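You operate a simulated robot arm through the tools that you are given. There is no shell and no other tool.

Carry out the task below with a simulated robot arm. There is one attempt and no reset: what you move stays moved.

TASK
Fold the mirror flat, wipe the smudge off and raise it again.
Fine: use the blue cloth and put it back. Set down upright: mirror cloth. Where these are worked on the way, their far stop is far enough and under half their travel is too little: folding mirror. What is to be rubbed or washed off counts as gone when no trace of it is left.

The check looks at the end state, three seconds after you hand in, the way a careful person would. Anything else that was tipped, shoved, dropped, spilled or broken makes it a failure. Flat cloth is picked up by pressing the open fingertips on it (5 to 10 N) and closing them slowly along it; thin cloth reads only 2 to 8 mm in the jaws.

THE ROBOT
A 7-joint arm with a two-finger gripper, fixed in place. Base frame: the origin is at the foot of the arm, x ahead of it, y to its left, z up; the work surface is at about z = 0. Units: cm, degrees, N and s.
With the tool pointing down near the work surface it reaches from about 26 to 60 cm from the base axis. Its first joint turns from -143.0 to 143.0 degrees. Payload 1.08 kg.
The TCP is the grasp point between the finger pads, 1.6 cm short of the fingertips. In the tool frame z runs along the fingers and y along their closing line. Largest opening 8.8 cm; the body of the gripper starts 5.8 cm behind the TCP.
Orientation is that of the tool frame in the base frame, as [roll, pitch, yaw] about the fixed x, y, z axes, in that order (R = Rz(yaw) Ry(pitch) Rx(roll)). With the fingers straight down and closing along the base's y, the tool's x points along the base's -x, its y along +y and its z along -z.

THE INTERFACE
- The arm moves only by the tool jog_arm. Its argument "deltas" is one flat list of numbers, 7 for each row, row after row: the shift along the tool's x, y, z in units of 400 mm (1.0 is 400 mm), then the turn, a rotation vector about the tool's x, y, z in units of 90 degrees (1.0 is 90 degrees), then the gripper command, from -1 (shut) to 1 (fully open), values between in proportion. In form: [dx, dy, dz, rx, ry, rz, grip, dx, dy, dz, rx, ry, rz, grip, ...]. A call has 1 to 20 rows; each row is the pose to reach, as a shift and turn from the pose commanded when the call began, along the tool's axes at that moment. A call with a number of a shift or a turn outside -1 to 1 is refused whole. Each row takes 0.2 s and may step no farther than 5 cm and 8.6 degrees from the row before; otherwise, or with a gripper value out of range, the whole call is refused. A pose out of reach is approached as far as the arm can. The call stops where the force on the tool passes 40 N (or 10 N more than at its start, if that is more) or the arm is blocked; 0.2 s more then pass. The fingers move at their own pace and stop on an object; they squeeze with about 20 N. The grip force told is the motor's: it shows also when the fingers shut on nothing. Time passes only in rows, and 0.2 s behind the last, so rows that repeat a pose let the fingers close. It gives the time, the measured TCP pose, the force on the tool (base axes), the opening and the grip force at its end, in the units of the frame above (readings bear some noise), with the torque about the TCP (base axes, N m) and any sound that the robot's microphone picked up.
- Cameras (640 x 400 px; columns grow to the right, rows downward): "scene" is fixed at [5.03, -65.18, 66.33]; the picture's right is [0.87, -0.49, 0.00], its down [-0.23, -0.41, -0.88] and it looks along [0.43, 0.77, -0.47] (base axes); focal length 334 px, centre (320, 200). "wrist" rides on the gripper at [8.2, -0.8, -9.2] in the tool frame; the picture's right is [0.10, 0.99, 0.00], its down [-0.70, 0.07, -0.71] and it looks along [-0.71, 0.07, 0.70] (tool axes); focal length 256 px, centre (320, 200). There is no depth. A picture from a camera that has moved, and an enlarged one, comes with that camera's place and axes in the base frame and with its lens. The place of the scene camera against the robot may be out by one fixed shift of up to 2.5 cm in any direction.
- get_image(camera): a new picture of that camera. No time passes.
- zoom(camera, box): a new picture of the part [left, top, right, bottom] of that camera's present view, enlarged. No time passes.
- close_job(): hands the job in; it is judged then, once.

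Places have to be worked out from the pictures, the camera data and where the tool is seen. Open the gripper and draw the arm clear of the work before you hand the job in, unless the task says otherwise.

The tools are called after "Call:" by a JSON object that holds its "method" and its "body". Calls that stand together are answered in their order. jog_arm: Moves the arm, as the interface text tells. Its arguments: {"type":"object","properties":{"deltas":{"type":"array"}},"required":["deltas"]} The other tools are called the same way: get_image (camera) takes a picture; zoom (camera, box) takes an enlarged picture of a part of a camera's view; close_job () hands the job in.

At the start:

```text
t: 0.0
tcp_pos: [48.47, -0.18, 33.52]
ee_rot: [180.0, 0.0, 179.9]
wrist_force: [0.5, -0.8, -0.7]
torque: [0.02, 0.01, -0.02]
width: 8.78
grasp_force: 0.0
```

scene: 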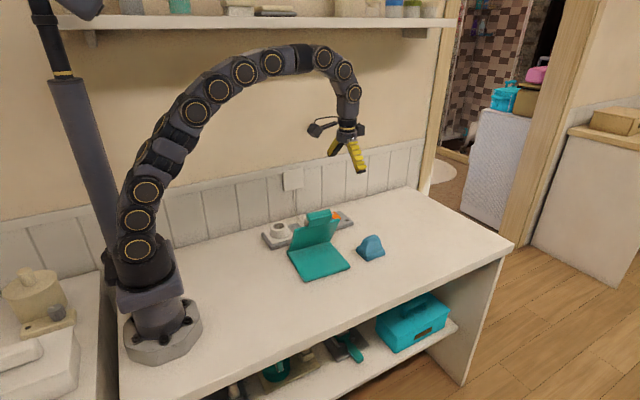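
wrist: 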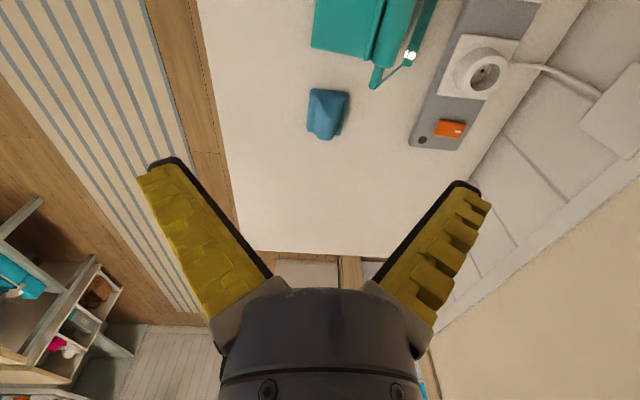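

I begin by looking more closely at the mirror and the blue cloth before moving anything.

Call:
{"method": "zoom", "body": {"camera": "scene", "box": [240, 180, 420, 300]}}

Call:
{"method": "zoom", "body": {"camera": "wrist", "box": [260, 0, 520, 170]}}

```text
3.33 times, centred on (330, 240) of scene
camera zoom: at [5.03, -65.18, 66.33], right [0.87, -0.49, 0.0], down [-0.23, -0.41, -0.88], along [0.43, 0.77, -0.47], focal length 1112 px, centre (287, 67)
```

zoom: 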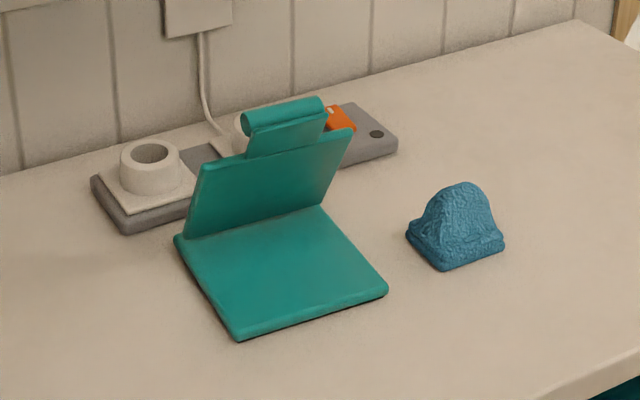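

```text
2.35 times, centred on (390, 85) of wrist
camera zoom: at [40.2, -1.24, 42.74], right [-0.1, 0.99, 0.0], down [0.7, 0.07, 0.71], along [0.71, 0.07, -0.7], focal length 602 px, centre (155, 471)
```

zoom: 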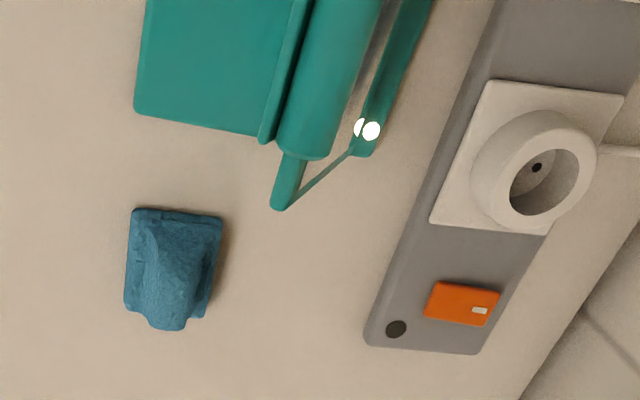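

The teal folding mirror stands near (45, 7) with its back or front unclear, and the cloth lies near (55, 0). I'll swing the wrist camera round to look at the mirror from the far (+y) side, staying high.

Call:
{"method": "jog_arm", "body": {"deltas": [0.01, 0.031, -0.005, 0, 0, 0.083, 1, 0.019, 0.062, -0.01, 0, 0, 0.167, 1, 0.028, 0.094, -0.016, 0, 0, 0.25, 1, 0.037, 0.125, -0.021, 0, 0, 0.333, 1, 0.047, 0.156, -0.026, 0, 0, 0.417, 1, 0.056, 0.188, -0.031, 0, 0, 0.5, 1, 0.066, 0.219, -0.036, 0, 0, 0.583, 1, 0.075, 0.25, -0.042, 0, 0, 0.667, 1, 0.084, 0.281, -0.047, 0, 0, 0.75, 1, 0.094, 0.312, -0.052, 0, 0, 0.833, 1, 0.103, 0.344, -0.057, 0, 0, 0.917, 1, 0.112, 0.375, -0.062, 0, 0, 1.0, 1]}}

```text
t: 2.6
tcp_pos: [43.86, 14.77, 36.12]
ee_rot: [179.9, 0.0, 89.8]
wrist_force: [-0.1, 0.5, 0.0]
torque: [-0.02, 0.01, -0.01]
width: 8.79
grasp_force: 0.1
```

The arm has reached (43.9, 14.8, 36.1) with the camera looking toward -y. I take pictures from here.

Call:
{"method": "get_image", "body": {"camera": "wrist"}}

Call:
{"method": "get_image", "body": {"camera": "scene"}}

```text
taken
camera wrist: at [43.09, 22.84, 45.26], right [0.99, 0.1, 0.0], down [0.07, -0.7, 0.71], along [0.07, -0.71, -0.7], focal length 256 px, centre (320, 200)
```

wrist: 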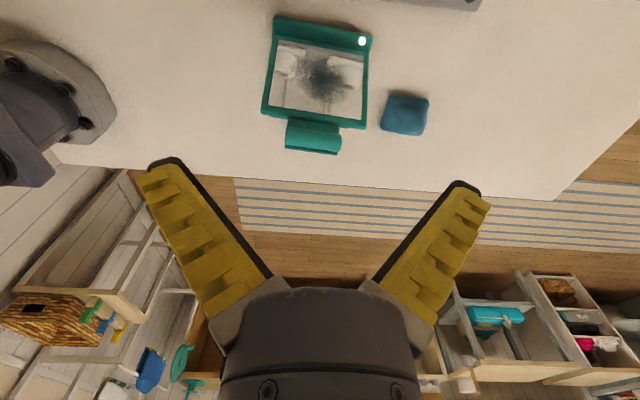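

```text
taken
```

scene: 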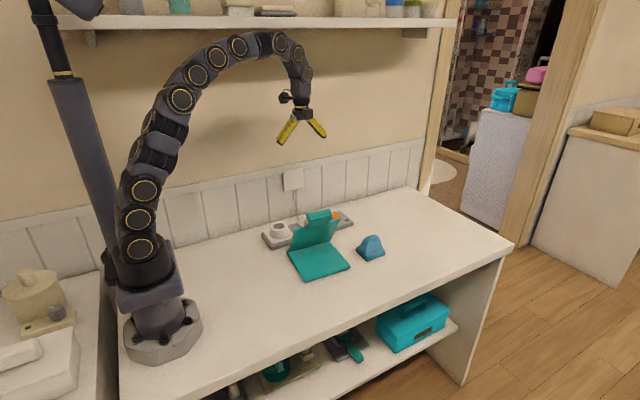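

Call:
{"method": "zoom", "body": {"camera": "wrist", "box": [240, 0, 450, 170]}}

Call:
{"method": "zoom", "body": {"camera": "scene", "box": [280, 195, 400, 285]}}

```text
2.35 times, centred on (345, 85) of wrist
camera zoom: at [43.09, 22.84, 45.26], right [0.99, 0.1, 0.0], down [0.07, -0.7, 0.71], along [0.07, -0.71, -0.7], focal length 602 px, centre (261, 471)
```

zoom: 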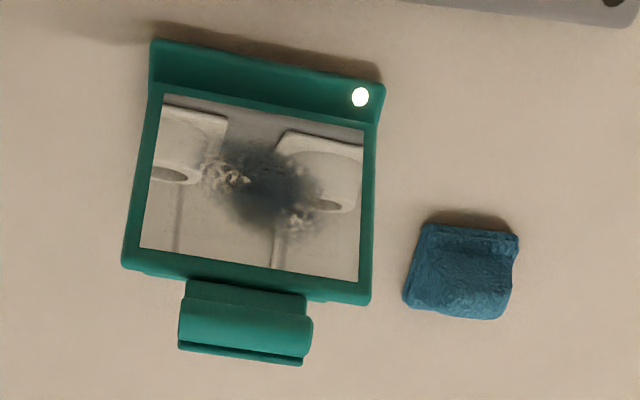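

```text
4.44 times, centred on (340, 240) of scene
camera zoom: at [5.03, -65.18, 66.33], right [0.87, -0.49, 0.0], down [-0.23, -0.41, -0.88], along [0.43, 0.77, -0.47], focal length 1482 px, centre (231, 22)
```

zoom: 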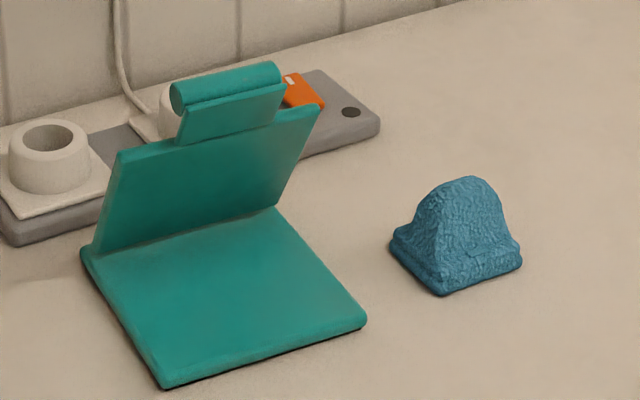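

The mirror face looks up and toward +y (hinge at y≈13, top handle at about (44, 5, 17)), with a dark smudge in its middle. It folds down toward -y onto its base plate. The cloth seems to be a pad about 7×6 cm at (60.5, 2); I go closer to see its shape.

Call:
{"method": "jog_arm", "body": {"deltas": [-0.003, 0.05, 0.058, 0, 0, 0, 1, -0.007, 0.1, 0.117, 0, 0, 0, 1, -0.01, 0.15, 0.175, 0, 0, 0, 1, -0.013, 0.2, 0.233, 0, 0, 0, 1, -0.017, 0.25, 0.292, 0, 0, 0, 1, -0.02, 0.3, 0.35, 0, 0, 0, 1]}}

Call:
{"method": "get_image", "body": {"camera": "wrist"}}

```text
t: 4.0
tcp_pos: [55.82, 13.98, 21.96]
ee_rot: [-180.0, -0.1, 90.0]
wrist_force: [0.2, -0.3, 0.2]
torque: [0.01, 0.03, -0.02]
width: 8.81
grasp_force: 0.1
```

```text
taken
camera wrist: at [55.06, 22.0, 31.18], right [0.99, 0.1, 0.0], down [0.07, -0.7, 0.71], along [0.07, -0.71, -0.71], focal length 256 px, centre (320, 200)
```

wrist: 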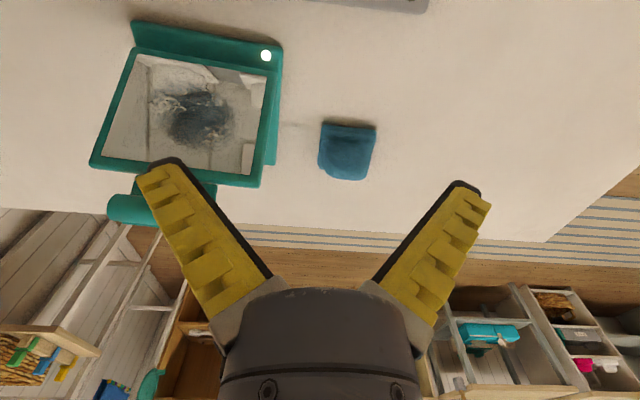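

Call:
{"method": "zoom", "body": {"camera": "wrist", "box": [290, 95, 410, 195]}}

Call:
{"method": "zoom", "body": {"camera": "wrist", "box": [80, 10, 300, 240]}}

Call:
{"method": "zoom", "body": {"camera": "scene", "box": [345, 225, 395, 265]}}

```text
4.00 times, centred on (350, 145) of wrist
camera zoom: at [55.06, 22.0, 31.18], right [0.99, 0.1, 0.0], down [0.07, -0.7, 0.71], along [0.07, -0.71, -0.71], focal length 1024 px, centre (200, 420)
```

zoom: 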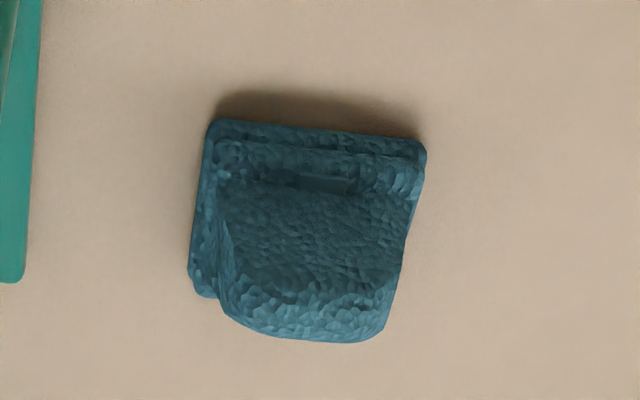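

```text
1.74 times, centred on (190, 125) of wrist
camera zoom: at [55.06, 22.0, 31.18], right [0.99, 0.1, 0.0], down [0.07, -0.7, 0.71], along [0.07, -0.71, -0.71], focal length 445 px, centre (546, 330)
```

zoom: 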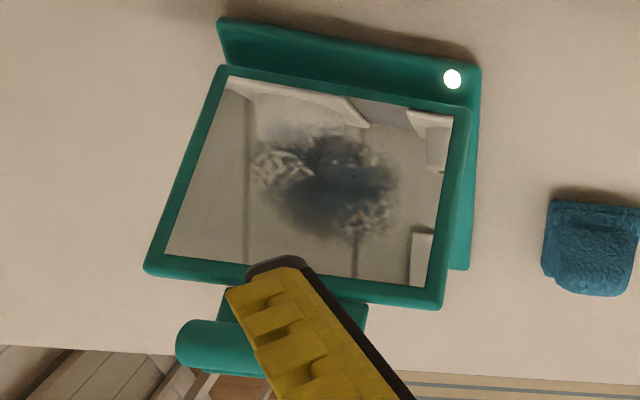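

```text
10.00 times, centred on (370, 245) of scene
camera zoom: at [5.03, -65.18, 66.33], right [0.87, -0.49, 0.0], down [-0.23, -0.41, -0.88], along [0.43, 0.77, -0.47], focal length 3334 px, centre (-180, -250)
```

zoom: 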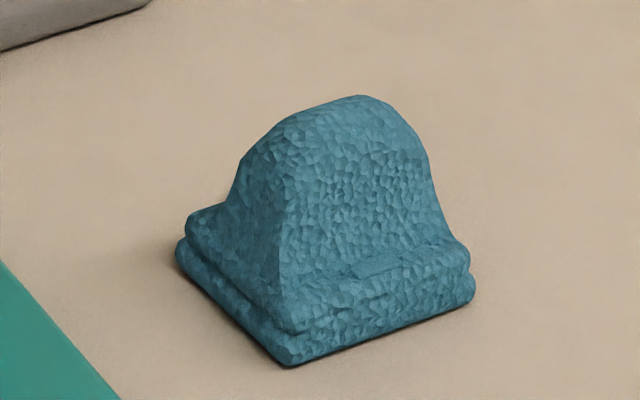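

The cloth is a folded pad (base about x 57–64, y -1.2 to 5.3) with a ridge along x rising to about z = 6, good to pinch across y. For the mirror, I plan to hold the handle bar by its two ends (fingers closing along x), so it can pivot; I move above it to measure it.

Call:
{"method": "jog_arm", "body": {"deltas": [0, 0, -0.08, 0, 0, 0, 1, 0, 0, -0.15, 0, 0, 0, 1, -0.03, -0.06, -0.15, 0, 0, 0, 1, -0.06, -0.12, -0.15, 0, 0, 0, 1, -0.09, -0.18, -0.15, 0, 0, 0, 1, -0.12, -0.24, -0.15, 0, 0, 0, 1, -0.15, -0.296, -0.15, 0, 0, 0, 1]}}

Call:
{"method": "get_image", "body": {"camera": "wrist"}}

Call:
{"method": "zoom", "body": {"camera": "scene", "box": [270, 160, 370, 285]}}

```text
t: 5.6
tcp_pos: [44.01, 7.8, 28.0]
ee_rot: [-180.0, 0.0, 90.0]
wrist_force: [0.4, -0.9, -0.5]
torque: [0.0, 0.01, -0.01]
width: 8.81
grasp_force: 0.0
```

```text
taken
camera wrist: at [43.2, 15.95, 37.27], right [0.99, 0.1, 0.0], down [0.07, -0.7, 0.71], along [0.07, -0.71, -0.71], focal length 256 px, centre (320, 200)
```

wrist: 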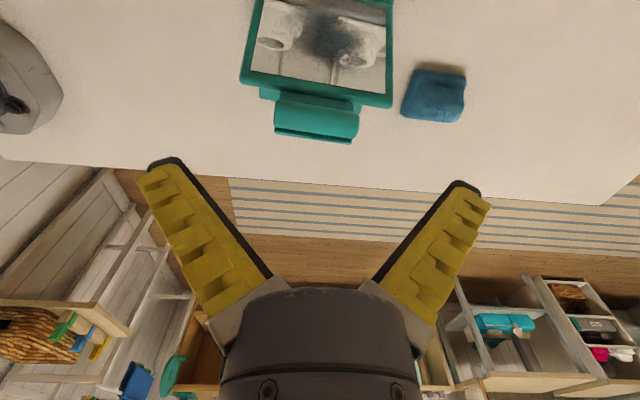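

```text
3.20 times, centred on (320, 222) of scene
camera zoom: at [5.03, -65.18, 66.33], right [0.87, -0.49, 0.0], down [-0.23, -0.41, -0.88], along [0.43, 0.77, -0.47], focal length 1067 px, centre (320, 128)
```

zoom: 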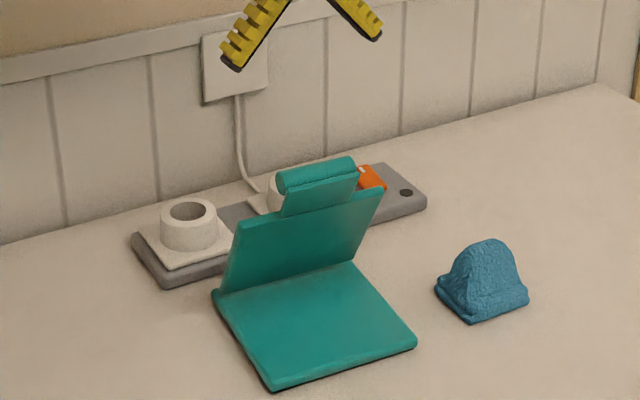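

Call:
{"method": "zoom", "body": {"camera": "wrist", "box": [220, 50, 420, 170]}}

Call:
{"method": "zoom", "body": {"camera": "scene", "box": [280, 200, 360, 250]}}

```text
3.20 times, centred on (320, 110) of wrist
camera zoom: at [43.2, 15.95, 37.27], right [0.99, 0.1, 0.0], down [0.07, -0.7, 0.71], along [0.07, -0.71, -0.71], focal length 819 px, centre (320, 488)
```

zoom: 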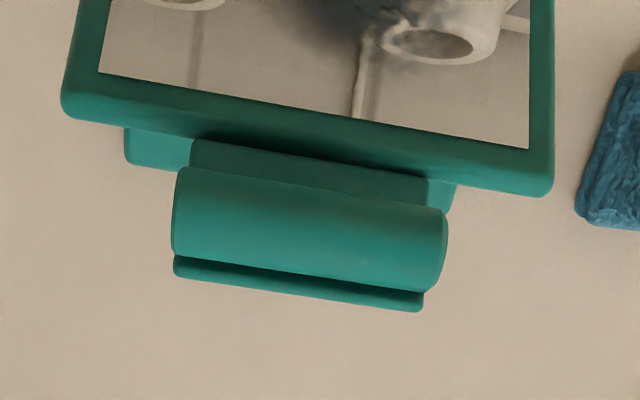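

```text
8.00 times, centred on (320, 225) of scene
camera zoom: at [5.03, -65.18, 66.33], right [0.87, -0.49, 0.0], down [-0.23, -0.41, -0.88], along [0.43, 0.77, -0.47], focal length 2668 px, centre (320, 0)
```

zoom: 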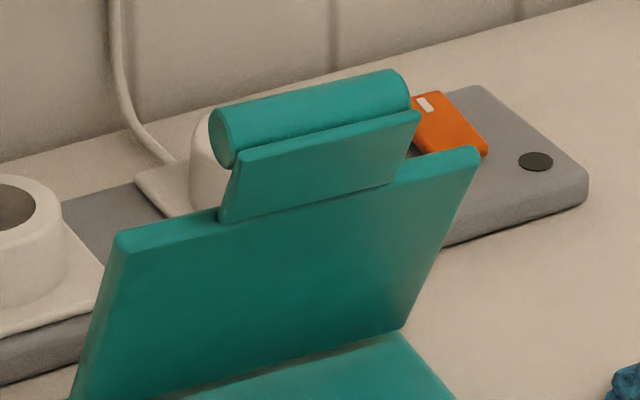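

The handle is a bar about 7 cm long along x on the mirror side of a tab, centre near (44, 5, 17). To pin its height I take a view from the -x side.

Call:
{"method": "jog_arm", "body": {"deltas": [-0.004, -0.029, -0.01, 0, 0, -0.083, 1, -0.008, -0.058, -0.02, 0, 0, -0.167, 1, -0.011, -0.088, -0.03, 0, 0, -0.25, 1, -0.015, -0.117, -0.04, 0, 0, -0.333, 1, -0.019, -0.146, -0.05, 0, 0, -0.417, 1, -0.022, -0.175, -0.05, 0, 0, -0.5, 1, -0.026, -0.204, -0.05, 0, 0, -0.583, 1, -0.03, -0.233, -0.05, 0, 0, -0.667, 1, -0.034, -0.262, -0.05, 0, 0, -0.75, 1, -0.038, -0.292, -0.05, 0, 0, -0.833, 1, -0.041, -0.321, -0.05, 0, 0, -0.917, 1, -0.045, -0.35, -0.05, 0, 0, -1.0, 1]}}

Call:
{"method": "get_image", "body": {"camera": "wrist"}}

```text
t: 8.2
tcp_pos: [29.99, 6.24, 29.96]
ee_rot: [-179.9, 0.0, -179.8]
wrist_force: [0.6, 0.2, -0.7]
torque: [0.03, 0.01, 0.05]
width: 8.81
grasp_force: 0.1
```

```text
taken
camera wrist: at [21.86, 5.17, 39.22], right [-0.11, 0.99, 0.0], down [0.7, 0.07, 0.71], along [0.71, 0.08, -0.7], focal length 256 px, centre (320, 200)
```

wrist: 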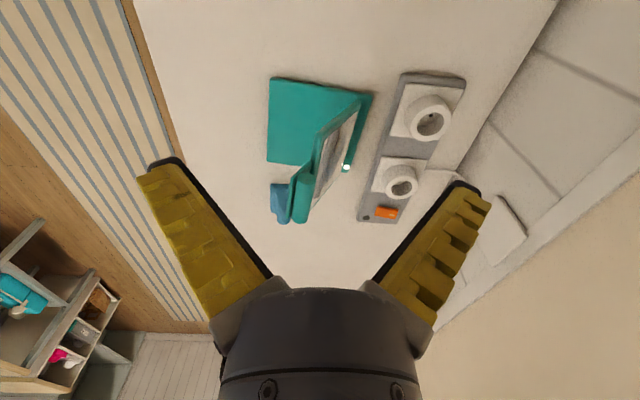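

Call:
{"method": "zoom", "body": {"camera": "wrist", "box": [250, 65, 390, 235]}}

```text
2.35 times, centred on (320, 150) of wrist
camera zoom: at [21.86, 5.17, 39.22], right [-0.11, 0.99, 0.0], down [0.7, 0.07, 0.71], along [0.71, 0.08, -0.7], focal length 602 px, centre (320, 318)
```

zoom: 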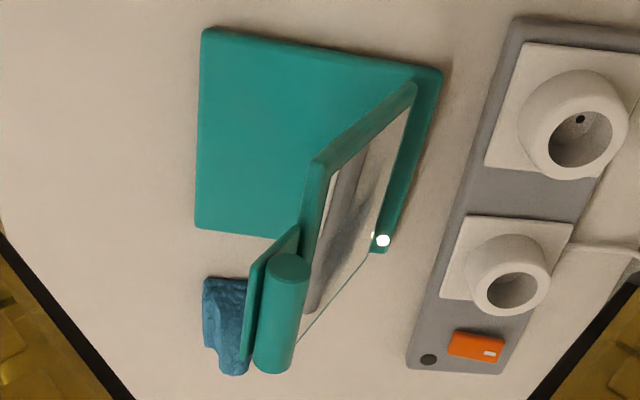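

From this view the bar's near end is at about (40.6, 5.8, 17.6) and far end (47.5, 5.35, 17.5), radius about 1 cm, panel raised about 60° from flat. I go back above it and turn the tool so the fingers close along the bar (yaw ≈ 86.7°).

Call:
{"method": "jog_arm", "body": {"deltas": [-0.029, -0.001, 0, 0, 0, 0.08, 1, -0.059, -0.003, 0, 0, 0, 0.16, 1, -0.088, -0.004, 0, 0, 0, 0.24, 1, -0.117, -0.006, 0, 0, 0, 0.32, 1, -0.146, -0.007, 0, 0, 0, 0.4, 1, -0.176, -0.008, 0, 0, 0, 0.48, 1, -0.205, -0.01, 0, 0, 0, 0.56, 1, -0.234, -0.011, 0, 0, 0, 0.64, 1, -0.264, -0.013, 0, 0, 0, 0.72, 1, -0.293, -0.014, 0.02, 0, 0, 0.8, 1, -0.322, -0.015, 0.05, 0, 0, 0.88, 1, -0.3515, -0.017, 0.074, 0, 0, 0.96, 1]}}

```text
t: 10.8
tcp_pos: [44.03, 5.35, 26.91]
ee_rot: [180.0, -0.1, 93.5]
wrist_force: [0.2, -0.3, -0.3]
torque: [-0.02, -0.01, 0.0]
width: 8.79
grasp_force: 0.0
```

Call:
{"method": "jog_arm", "body": {"deltas": [0.0027, 0.0004, 0.05, 0, 0, 0.04, 1, 0.0055, 0.0008, 0.0975, 0, 0, 0.0756, 1]}}

Call:
{"method": "get_image", "body": {"camera": "wrist"}}

Call:
{"method": "zoom", "body": {"camera": "scene", "box": [270, 150, 390, 240]}}

```text
t: 11.4
tcp_pos: [44.13, 5.68, 23.16]
ee_rot: [179.9, 0.1, 86.7]
wrist_force: [0.6, 0.0, -0.6]
torque: [-0.02, 0.0, 0.0]
width: 8.79
grasp_force: 0.0
```

```text
taken
camera wrist: at [43.81, 13.76, 32.42], right [1.0, 0.05, 0.0], down [0.03, -0.7, 0.71], along [0.03, -0.71, -0.71], focal length 256 px, centre (320, 200)
```

wrist: 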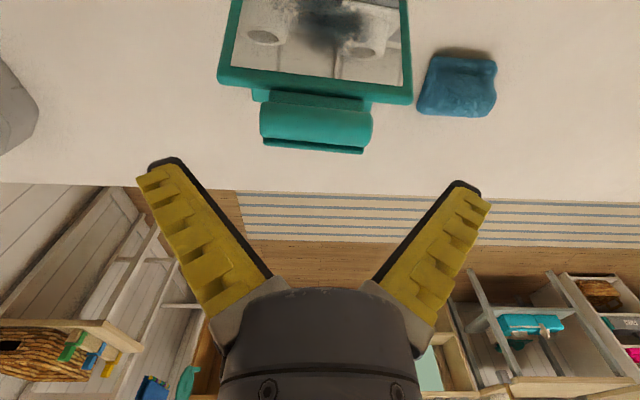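

```text
4.44 times, centred on (330, 195) of scene
camera zoom: at [5.03, -65.18, 66.33], right [0.87, -0.49, 0.0], down [-0.23, -0.41, -0.88], along [0.43, 0.77, -0.47], focal length 1482 px, centre (276, 222)
```

zoom: 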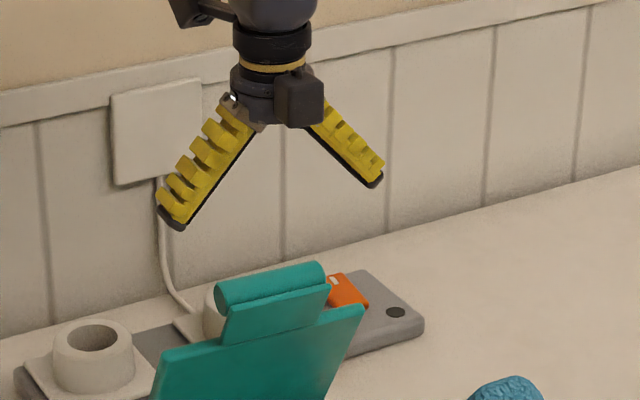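

The fingers splay in a V when open, so gripping the 7 cm bar end-to-end would be poor; instead I'll shut the fingers into a peg and push the bar over from the mirror side along its arc. First: shut, shift to y≈8.3 and go down beside the bar (tips at z≈17.6).

Call:
{"method": "jog_arm", "body": {"deltas": [0.02, 0, 0, 0, 0, 0, -1, 0.045, 0, 0, 0, 0, 0, -1, 0.068, 0, 0, 0, 0, 0, -1, 0.068, 0, 0, 0, 0, 0, -1, 0.068, 0, 0.035, 0, 0, 0, -1, 0.068, 0, 0.07, 0, 0, 0, -1, 0.068, 0, 0.099, 0, 0, 0, -1]}}

Call:
{"method": "get_image", "body": {"camera": "wrist"}}

Call:
{"method": "zoom", "body": {"camera": "scene", "box": [270, 150, 390, 240]}}

```text
t: 13.0
tcp_pos: [44.32, 8.41, 19.13]
ee_rot: [179.9, 0.0, 86.8]
wrist_force: [0.3, 0.2, -0.9]
torque: [0.0, 0.0, 0.0]
width: 0.02
grasp_force: 20.2
```

```text
taken
camera wrist: at [43.92, 16.46, 28.46], right [1.0, 0.05, 0.0], down [0.03, -0.7, 0.71], along [0.04, -0.71, -0.71], focal length 256 px, centre (320, 200)
```

wrist: 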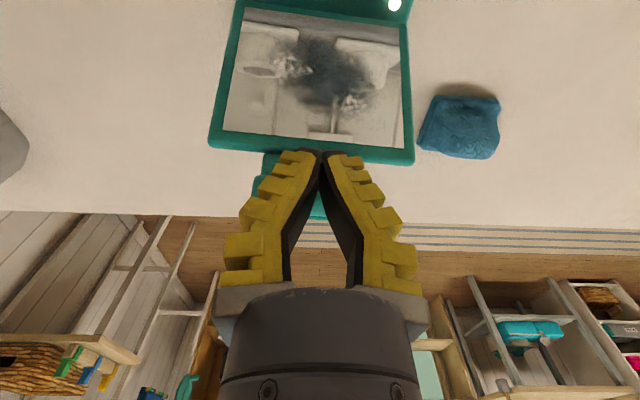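

```text
4.44 times, centred on (330, 195) of scene
camera zoom: at [5.03, -65.18, 66.33], right [0.87, -0.49, 0.0], down [-0.23, -0.41, -0.88], along [0.43, 0.77, -0.47], focal length 1482 px, centre (276, 222)
```

zoom: 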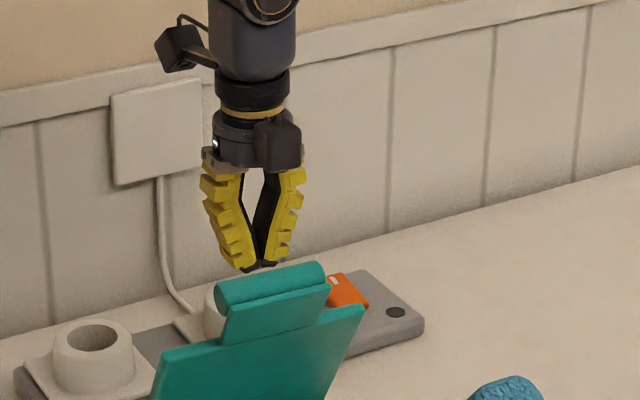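

The peg sits just on the mirror side of the bar, clear of it. I begin to push it over slowly along the arc and check the force.

Call:
{"method": "jog_arm", "body": {"deltas": [-0.0178, 0, 0, 0, 0, 0, -1, -0.0275, 0, 0.0045, 0, 0, 0, -1, -0.0375, 0, 0.0097, 0, 0, 0, -1, -0.0475, 0, 0.0146, 0, 0, 0, -1, -0.0575, 0, 0.0195, 0, 0, 0, -1, -0.067, 0, 0.025, 0, 0, 0, -1, -0.0768, 0, 0.0303, 0, 0, 0, -1]}}

Call:
{"method": "get_image", "body": {"camera": "wrist"}}

Call:
{"method": "zoom", "body": {"camera": "scene", "box": [270, 180, 390, 290]}}

```text
t: 14.6
tcp_pos: [44.12, 5.36, 17.96]
ee_rot: [-179.9, 0.0, 86.8]
wrist_force: [-0.1, -0.8, 0.4]
torque: [-0.02, -0.01, 0.0]
width: 0.0
grasp_force: 20.1
```

```text
taken
camera wrist: at [43.74, 13.42, 27.2], right [1.0, 0.05, 0.0], down [0.03, -0.7, 0.71], along [0.03, -0.71, -0.7], focal length 256 px, centre (320, 200)
```

wrist: 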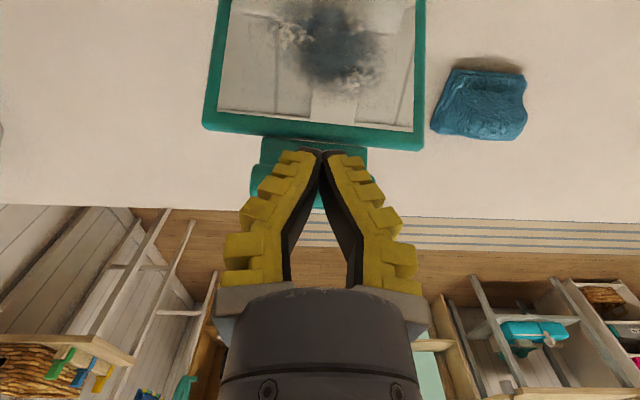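

```text
3.64 times, centred on (330, 235) of scene
camera zoom: at [5.03, -65.18, 66.33], right [0.87, -0.49, 0.0], down [-0.23, -0.41, -0.88], along [0.43, 0.77, -0.47], focal length 1213 px, centre (284, 73)
```

zoom: 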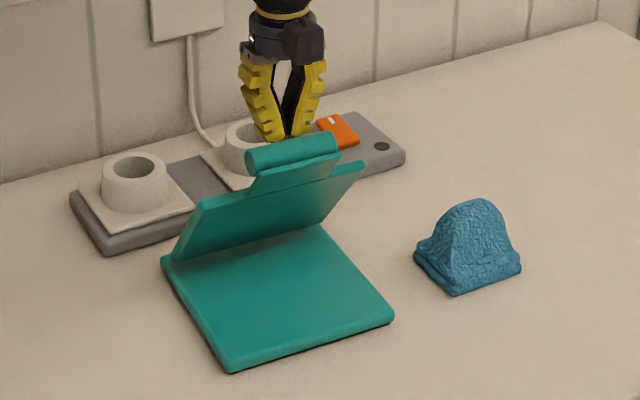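

The panel swings down easily, with almost no force and the base not moving. I go on along the arc.

Call:
{"method": "jog_arm", "body": {"deltas": [-0.0185, 0, 0.0115, 0, 0, 0, -1, -0.0365, 0, 0.024, 0, 0, 0, -1, -0.054, 0, 0.0375, 0, 0, 0, -1, -0.0708, 0, 0.052, 0, 0, 0, -1, -0.087, 0, 0.067, 0, 0, 0, -1, -0.1025, 0, 0.083, 0, 0, 0, -1, -0.1175, 0, 0.0995, 0, 0, 0, -1, -0.1313, 0, 0.117, 0, 0, 0, -1, -0.1445, 0, 0.1353, 0, 0, 0, -1, -0.1563, 0, 0.1545, 0, 0, 0, -1, -0.1673, 0, 0.1745, 0, 0, 0, -1, -0.177, 0, 0.195, 0, 0, 0, -1, -0.1858, 0, 0.216, 0, 0, 0, -1]}}

Call:
{"method": "get_image", "body": {"camera": "wrist"}}

Call:
{"method": "zoom", "body": {"camera": "scene", "box": [270, 180, 390, 290]}}

```text
t: 17.4
tcp_pos: [43.57, -2.21, 9.2]
ee_rot: [180.0, 0.0, 86.8]
wrist_force: [0.0, 0.0, 0.3]
torque: [-0.03, -0.03, 0.0]
width: 0.0
grasp_force: 19.9
```

```text
taken
camera wrist: at [43.35, 5.97, 18.57], right [1.0, 0.05, 0.0], down [0.03, -0.7, 0.71], along [0.03, -0.71, -0.7], focal length 256 px, centre (320, 200)
```

wrist: 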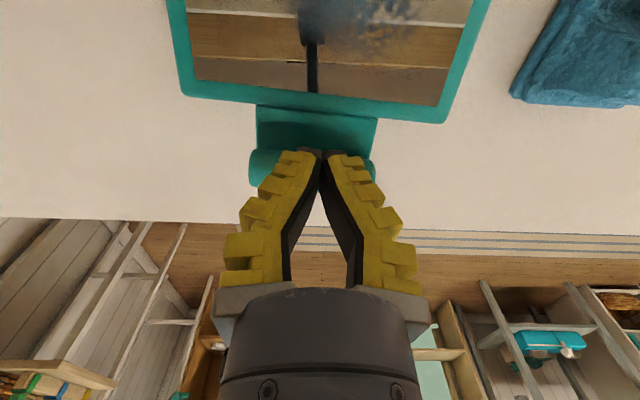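

```text
3.64 times, centred on (330, 235) of scene
camera zoom: at [5.03, -65.18, 66.33], right [0.87, -0.49, 0.0], down [-0.23, -0.41, -0.88], along [0.43, 0.77, -0.47], focal length 1213 px, centre (284, 73)
```

zoom: 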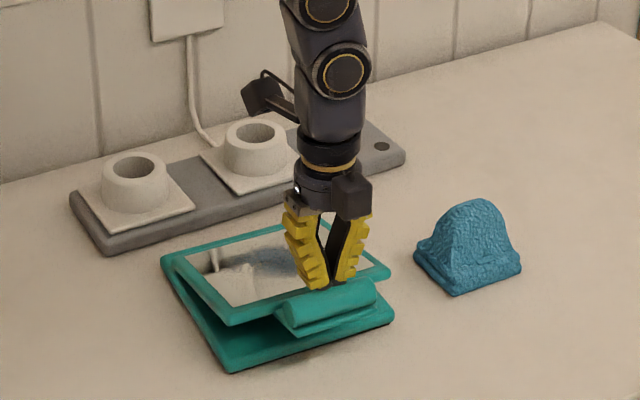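

Call:
{"method": "jog_arm", "body": {"deltas": [-0.0088, 0, 0.021, 0, 0, 0, -1, -0.0173, 0, 0.0433, 0, 0, 0, -1, -0.0275, 0, 0.0585, 0, 0, 0, -1, -0.036, 0, 0.07, 0, 0, 0, -1, -0.04, 0, 0.077, 0, 0, 0, -1]}}

Call:
{"method": "zoom", "body": {"camera": "scene", "box": [270, 200, 390, 290]}}

```text
t: 18.6
tcp_pos: [43.48, -3.83, 6.29]
ee_rot: [179.9, -0.1, 86.7]
wrist_force: [0.0, 0.1, -1.2]
torque: [0.0, 0.02, 0.02]
width: 0.01
grasp_force: 20.3
```

```text
4.44 times, centred on (330, 245) of scene
camera zoom: at [5.03, -65.18, 66.33], right [0.87, -0.49, 0.0], down [-0.23, -0.41, -0.88], along [0.43, 0.77, -0.47], focal length 1482 px, centre (276, 0)
```

zoom: 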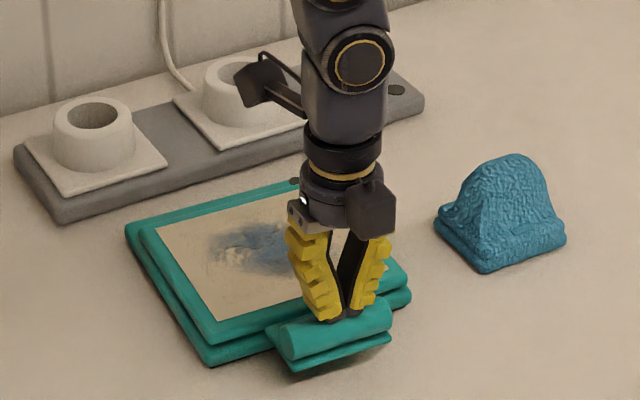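

Nearly flat now with no resistance yet. I press on in small steps until it meets its stop.

Call:
{"method": "jog_arm", "body": {"deltas": [0, 0, 0.004, 0, 0, 0, -1, 0, 0, 0.008, 0, 0, 0, -1, 0, 0, 0.012, 0, 0, 0, -1]}}

Call:
{"method": "zoom", "body": {"camera": "scene", "box": [270, 200, 390, 290]}}

```text
t: 19.4
tcp_pos: [43.7, -3.69, 5.95]
ee_rot: [179.9, 0.0, 86.8]
wrist_force: [-3.6, -2.0, 14.1]
torque: [-0.08, 0.04, 0.12]
width: 0.6
grasp_force: 20.0
```

```text
4.44 times, centred on (330, 245) of scene
camera zoom: at [5.03, -65.18, 66.33], right [0.87, -0.49, 0.0], down [-0.23, -0.41, -0.88], along [0.43, 0.77, -0.47], focal length 1482 px, centre (276, 0)
```

zoom: 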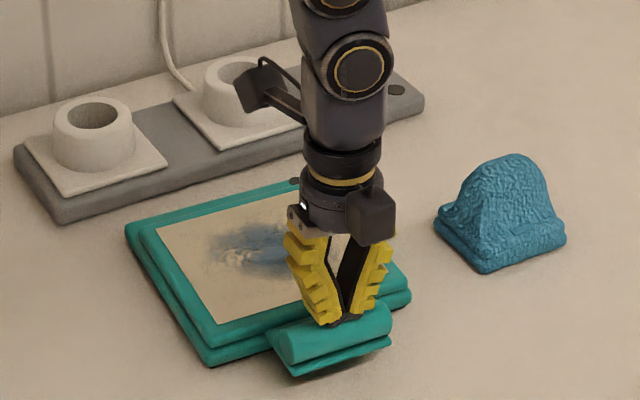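

The panel is at its stop (14 N reaction, bar top at z≈4.35) and lies flat. I lift away, open the hand, and turn to yaw 180 on the way toward the cloth.

Call:
{"method": "jog_arm", "body": {"deltas": [0, 0, -0.08, 0, 0, 0, -1, 0, 0, -0.18, 0, 0, 0, -1, 0, 0, -0.28, 0, 0, 0, -1, 0.01, 0.02, -0.34, 0, 0, -0.08, -1, 0.02, 0.04, -0.34, 0, 0, -0.16, -1, 0.03, 0.06, -0.34, 0, 0, -0.24, -1, 0.04, 0.08, -0.34, 0, 0, -0.32, -1, 0.05, 0.1, -0.34, 0, 0, -0.4, -1, 0.06, 0.12, -0.34, 0, 0, -0.48, -1, 0.07, 0.14, -0.34, 0, 0, -0.56, -1, 0.08, 0.16, -0.34, 0, 0, -0.64, -1, 0.09, 0.18, -0.34, 0, 0, -0.72, -1, 0.1, 0.2, -0.34, 0, 0, -0.8, -1, 0.11, 0.22, -0.34, 0, 0, -0.88, -1, 0.12, 0.24, -0.34, 0, 0, -0.96, 1]}}

Call:
{"method": "get_image", "body": {"camera": "wrist"}}

Call:
{"method": "zoom", "body": {"camera": "scene", "box": [270, 200, 390, 290]}}

```text
t: 22.6
tcp_pos: [53.4, 0.66, 19.3]
ee_rot: [180.0, -0.1, 173.3]
wrist_force: [0.3, 0.8, 0.5]
torque: [0.01, 0.01, 0.03]
width: 8.82
grasp_force: 0.2
```

```text
taken
camera wrist: at [45.27, 0.56, 28.53], right [0.01, 1.0, 0.0], down [0.7, -0.01, 0.71], along [0.71, -0.01, -0.7], focal length 256 px, centre (320, 200)
```

wrist: 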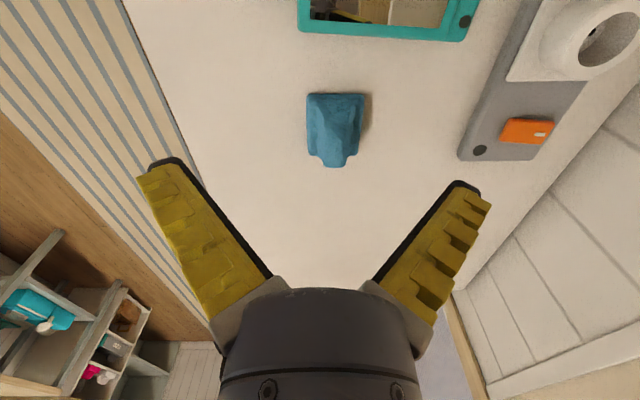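

```text
4.44 times, centred on (330, 245) of scene
camera zoom: at [5.03, -65.18, 66.33], right [0.87, -0.49, 0.0], down [-0.23, -0.41, -0.88], along [0.43, 0.77, -0.47], focal length 1482 px, centre (276, 0)
```

zoom: 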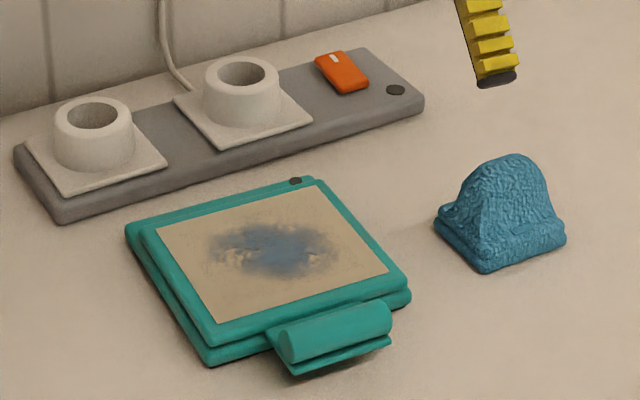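

Call:
{"method": "zoom", "body": {"camera": "wrist", "box": [280, 70, 390, 190]}}

Call:
{"method": "zoom", "body": {"camera": "wrist", "box": [280, 0, 500, 60]}}

```text
3.33 times, centred on (335, 130) of wrist
camera zoom: at [45.27, 0.56, 28.53], right [0.01, 1.0, 0.0], down [0.7, -0.01, 0.71], along [0.71, -0.01, -0.7], focal length 853 px, centre (270, 433)
```

zoom: 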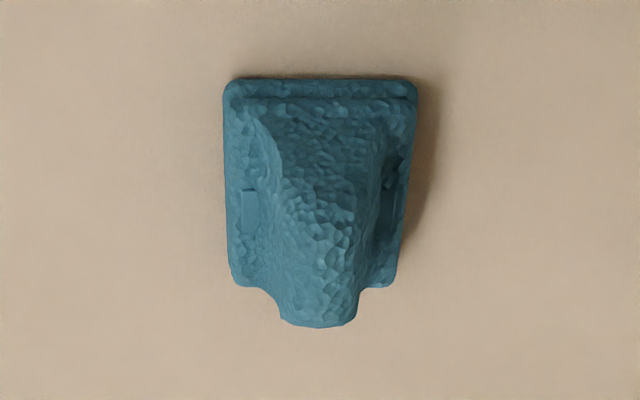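

```text
2.91 times, centred on (390, 30) of wrist
camera zoom: at [45.27, 0.56, 28.53], right [0.01, 1.0, 0.0], down [0.7, -0.01, 0.71], along [0.71, -0.01, -0.7], focal length 745 px, centre (116, 694)
```

zoom: 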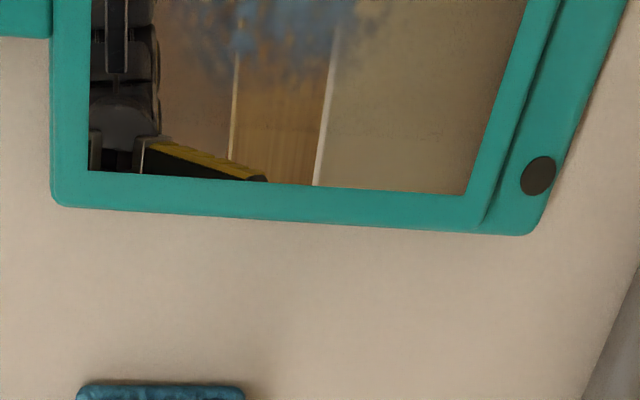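

The mirror lies flat and stays put. The cloth pad is at x 57.0–64.4, y -1.1 to 5.3, its ridge centred at y≈2.05. I line up above it (x=60.2) with the fingers part open.

Call:
{"method": "jog_arm", "body": {"deltas": [-0.04, 0.013, 0.05, 0, 0, -0.02, 0.5, -0.08, 0.027, 0.1, 0, 0, -0.04, 0.5, -0.12, 0.04, 0.15, 0, 0, -0.063, 0.5, -0.165, 0.0545, 0.2, 0, 0, -0.063, 0.5]}}

Call:
{"method": "get_image", "body": {"camera": "wrist"}}

Call:
{"method": "zoom", "body": {"camera": "scene", "box": [330, 190, 430, 280]}}

```text
t: 23.6
tcp_pos: [60.23, 1.75, 11.31]
ee_rot: [-180.0, 0.0, 178.9]
wrist_force: [0.1, 0.0, -1.1]
torque: [-0.04, 0.03, -0.02]
width: 6.93
grasp_force: 2.3
```

```text
taken
camera wrist: at [52.12, 1.04, 20.54], right [-0.08, 1.0, 0.0], down [0.7, 0.06, 0.71], along [0.71, 0.06, -0.7], focal length 256 px, centre (320, 200)
```

wrist: 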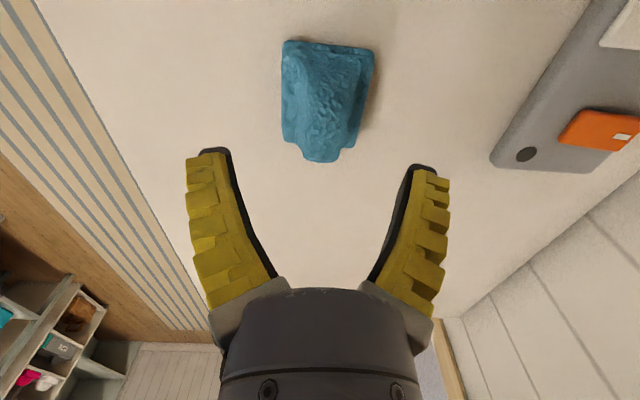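

```text
4.44 times, centred on (380, 235) of scene
camera zoom: at [5.03, -65.18, 66.33], right [0.87, -0.49, 0.0], down [-0.23, -0.41, -0.88], along [0.43, 0.77, -0.47], focal length 1482 px, centre (53, 44)
```

zoom: 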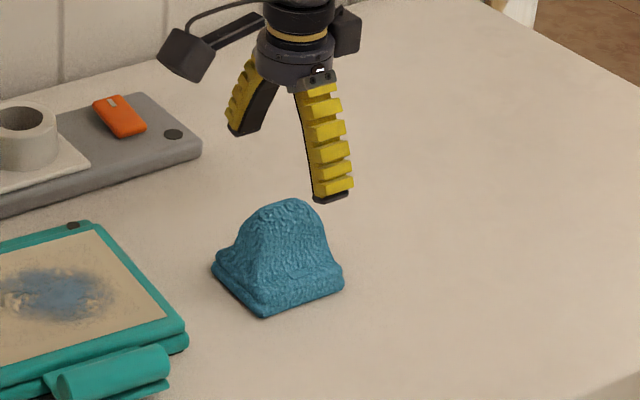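

Call:
{"method": "zoom", "body": {"camera": "wrist", "box": [260, 25, 400, 175]}}

```text
2.67 times, centred on (330, 100) of wrist
camera zoom: at [52.12, 1.04, 20.54], right [-0.08, 1.0, 0.0], down [0.7, 0.06, 0.71], along [0.71, 0.06, -0.7], focal length 683 px, centre (293, 467)
```

zoom: 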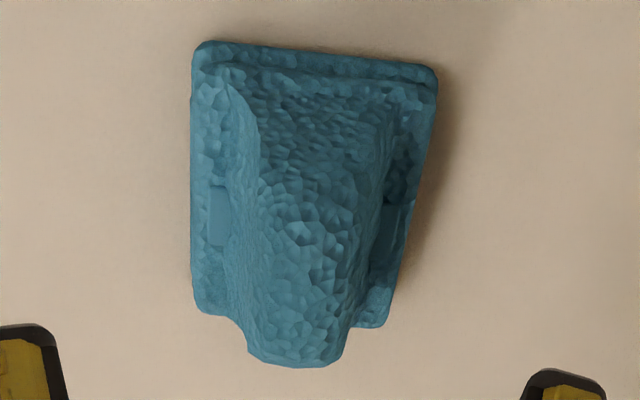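

The ridge centre is confirmed at about (60.7, 2.1), some 3 cm thick. I shift over it, go down to z≈4.3 with the hand part open, and check.

Call:
{"method": "jog_arm", "body": {"deltas": [-0.005, 0.0088, 0.04, 0, 0, 0, 0.5, -0.0093, 0.0088, 0.08, 0, 0, 0, 0.5, -0.0093, 0.0088, 0.12, 0, 0, 0, 0.5, -0.0093, 0.0088, 0.15, 0, 0, 0, 0.5, -0.0093, 0.0088, 0.175, 0, 0, 0, 0.5]}}

Call:
{"method": "get_image", "body": {"camera": "wrist"}}

Call:
{"method": "zoom", "body": {"camera": "scene", "box": [330, 190, 430, 280]}}

```text
t: 24.8
tcp_pos: [60.19, 2.14, 4.34]
ee_rot: [-180.0, 0.1, 178.9]
wrist_force: [0.0, -0.3, -0.1]
torque: [-0.02, 0.03, 0.03]
width: 6.95
grasp_force: 2.5
out of reach, approached as far as the arm can: row 5
```

```text
taken
camera wrist: at [52.02, 1.42, 13.56], right [-0.08, 1.0, 0.0], down [0.7, 0.06, 0.71], along [0.71, 0.06, -0.7], focal length 256 px, centre (320, 200)
```

wrist: 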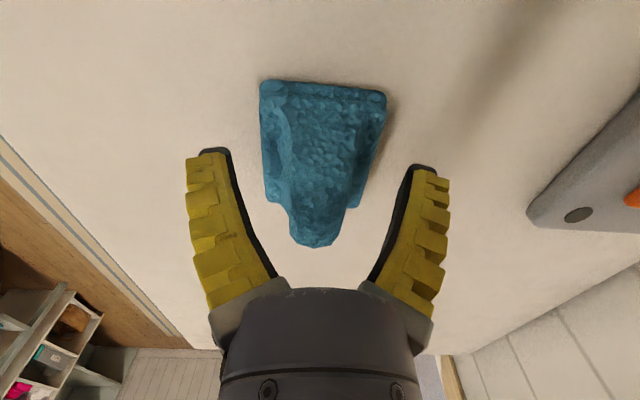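

```text
4.44 times, centred on (380, 235) of scene
camera zoom: at [5.03, -65.18, 66.33], right [0.87, -0.49, 0.0], down [-0.23, -0.41, -0.88], along [0.43, 0.77, -0.47], focal length 1482 px, centre (53, 44)
```

zoom: 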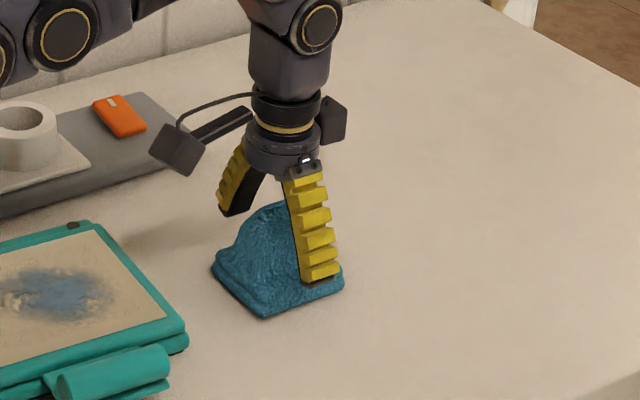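

The reach ends at x = 60.19, half a centimetre short of the middle of the ridge, which is good enough. I close the fingers on the ridge.

Call:
{"method": "jog_arm", "body": {"deltas": [0.01, 0, 0, 0, 0, 0, 0.2, 0.01, 0, 0, 0, 0, 0, -0.1, 0.01, 0, 0, 0, 0, 0, -0.4, 0.01, 0, 0, 0, 0, 0, -0.7, 0.01, 0, 0, 0, 0, 0, -1, 0.01, 0, 0, 0, 0, 0, -1, 0.01, 0, 0, 0, 0, 0, -1]}}

Call:
{"method": "get_image", "body": {"camera": "wrist"}}

Call:
{"method": "zoom", "body": {"camera": "scene", "box": [330, 190, 430, 280]}}

```text
t: 26.4
tcp_pos: [59.72, 2.13, 4.37]
ee_rot: [179.9, 0.1, 178.9]
wrist_force: [-3.7, 0.5, 13.1]
torque: [0.04, 0.05, 0.02]
width: 1.79
grasp_force: 20.1
```

```text
taken
camera wrist: at [51.6, 1.47, 13.6], right [-0.08, 1.0, 0.0], down [0.7, 0.06, 0.71], along [0.71, 0.06, -0.7], focal length 256 px, centre (320, 200)
```

wrist: 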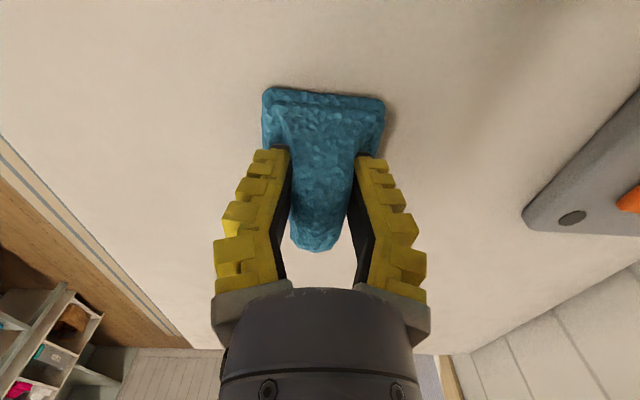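

```text
4.44 times, centred on (380, 235) of scene
camera zoom: at [5.03, -65.18, 66.33], right [0.87, -0.49, 0.0], down [-0.23, -0.41, -0.88], along [0.43, 0.77, -0.47], focal length 1482 px, centre (53, 44)
```

zoom: 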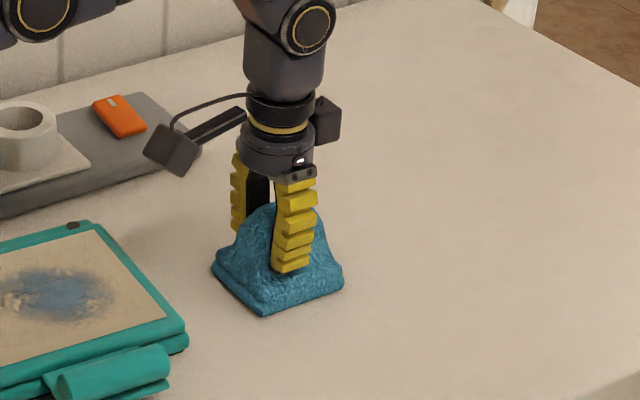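

The ridge is held (1.8 cm, 20 N). I lift it 9 cm and look at how it hangs.

Call:
{"method": "jog_arm", "body": {"deltas": [0, 0, -0.02, 0, 0, 0, -1, 0, 0, -0.06, 0, 0, 0, -1, 0.02, 0, -0.12, 0, 0, 0, -1, 0.04, 0, -0.18, 0, 0, 0, -1, 0.06, 0, -0.225, 0, 0, 0, -1, 0.06, 0, -0.225, 0, 0, 0, -1]}}

Call:
{"method": "get_image", "body": {"camera": "wrist"}}

Call:
{"method": "zoom", "body": {"camera": "scene", "box": [270, 180, 430, 290]}}

```text
t: 27.8
tcp_pos: [57.38, 2.17, 13.27]
ee_rot: [180.0, -0.1, 178.9]
wrist_force: [-0.3, 0.6, -1.3]
torque: [0.01, -0.02, 0.01]
width: 1.54
grasp_force: 20.4
```

```text
taken
camera wrist: at [49.24, 1.49, 22.51], right [-0.08, 1.0, 0.0], down [0.7, 0.06, 0.71], along [0.71, 0.06, -0.71], focal length 256 px, centre (320, 200)
```

wrist: 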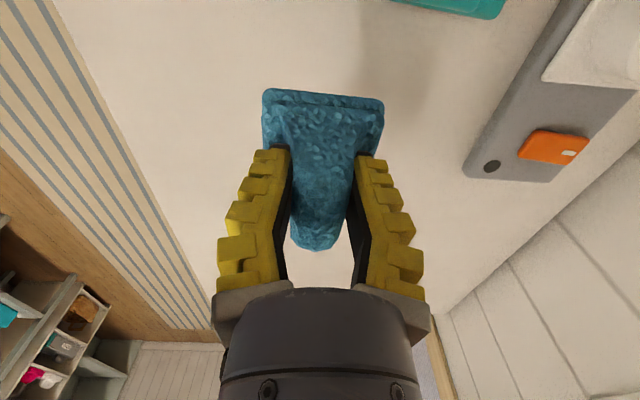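

```text
3.64 times, centred on (350, 235) of scene
camera zoom: at [5.03, -65.18, 66.33], right [0.87, -0.49, 0.0], down [-0.23, -0.41, -0.88], along [0.43, 0.77, -0.47], focal length 1213 px, centre (211, 73)
```

zoom: 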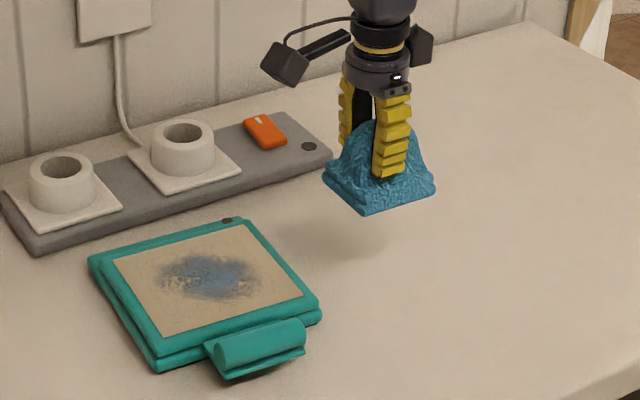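

The cloth hangs level. I carry it over the smudge (pad centre to about (44, 6.2)) still at height.

Call:
{"method": "jog_arm", "body": {"deltas": [0.06, 0.016, 0, 0, 0, 0.005, -1, 0.12, 0.031, 0, 0, 0, 0.01, -1, 0.18, 0.047, 0, 0, 0, 0.015, -1, 0.24, 0.062, 0, 0, 0, 0.021, -1, 0.3, 0.078, 0, 0, 0, 0.021, -1, 0.3594, 0.093, 0, 0, 0, 0.021, -1, 0.3594, 0.093, 0.1, 0, 0, 0.021, -1]}}

Call:
{"method": "get_image", "body": {"camera": "wrist"}}

Call:
{"method": "zoom", "body": {"camera": "scene", "box": [270, 180, 390, 290]}}

```text
t: 29.4
tcp_pos: [43.1, 6.37, 9.29]
ee_rot: [-180.0, 0.1, 177.0]
wrist_force: [-0.2, -1.1, 0.2]
torque: [0.02, 0.01, 0.02]
width: 1.53
grasp_force: 19.7
```

```text
taken
camera wrist: at [34.91, 5.83, 18.54], right [-0.05, 1.0, 0.0], down [0.7, 0.04, 0.71], along [0.71, 0.04, -0.7], focal length 256 px, centre (320, 200)
```

wrist: 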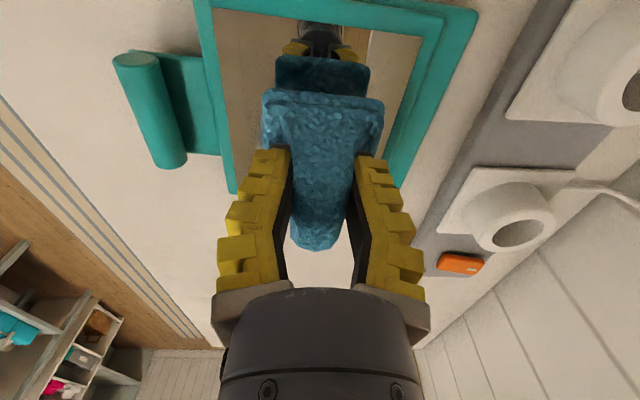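

```text
3.64 times, centred on (330, 235) of scene
camera zoom: at [5.03, -65.18, 66.33], right [0.87, -0.49, 0.0], down [-0.23, -0.41, -0.88], along [0.43, 0.77, -0.47], focal length 1213 px, centre (284, 73)
```

zoom: 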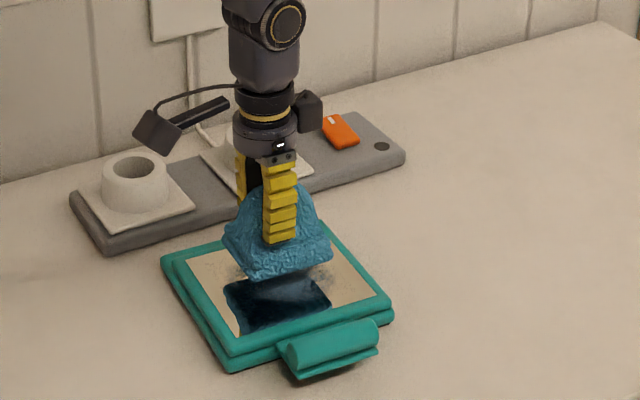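

The pad is about 2.5 cm above the glass. I lower it gently until a light contact force shows.

Call:
{"method": "jog_arm", "body": {"deltas": [0, 0, 0.025, 0, 0, 0, -1, 0, 0, 0.045, 0, 0, 0, -1, 0, 0, 0.055, 0, 0, 0, -1]}}

```text
t: 30.2
tcp_pos: [43.03, 6.37, 7.25]
ee_rot: [180.0, -0.1, 177.1]
wrist_force: [-2.9, 0.2, 6.4]
torque: [0.02, -0.17, -0.02]
width: 1.6
grasp_force: 20.2
```

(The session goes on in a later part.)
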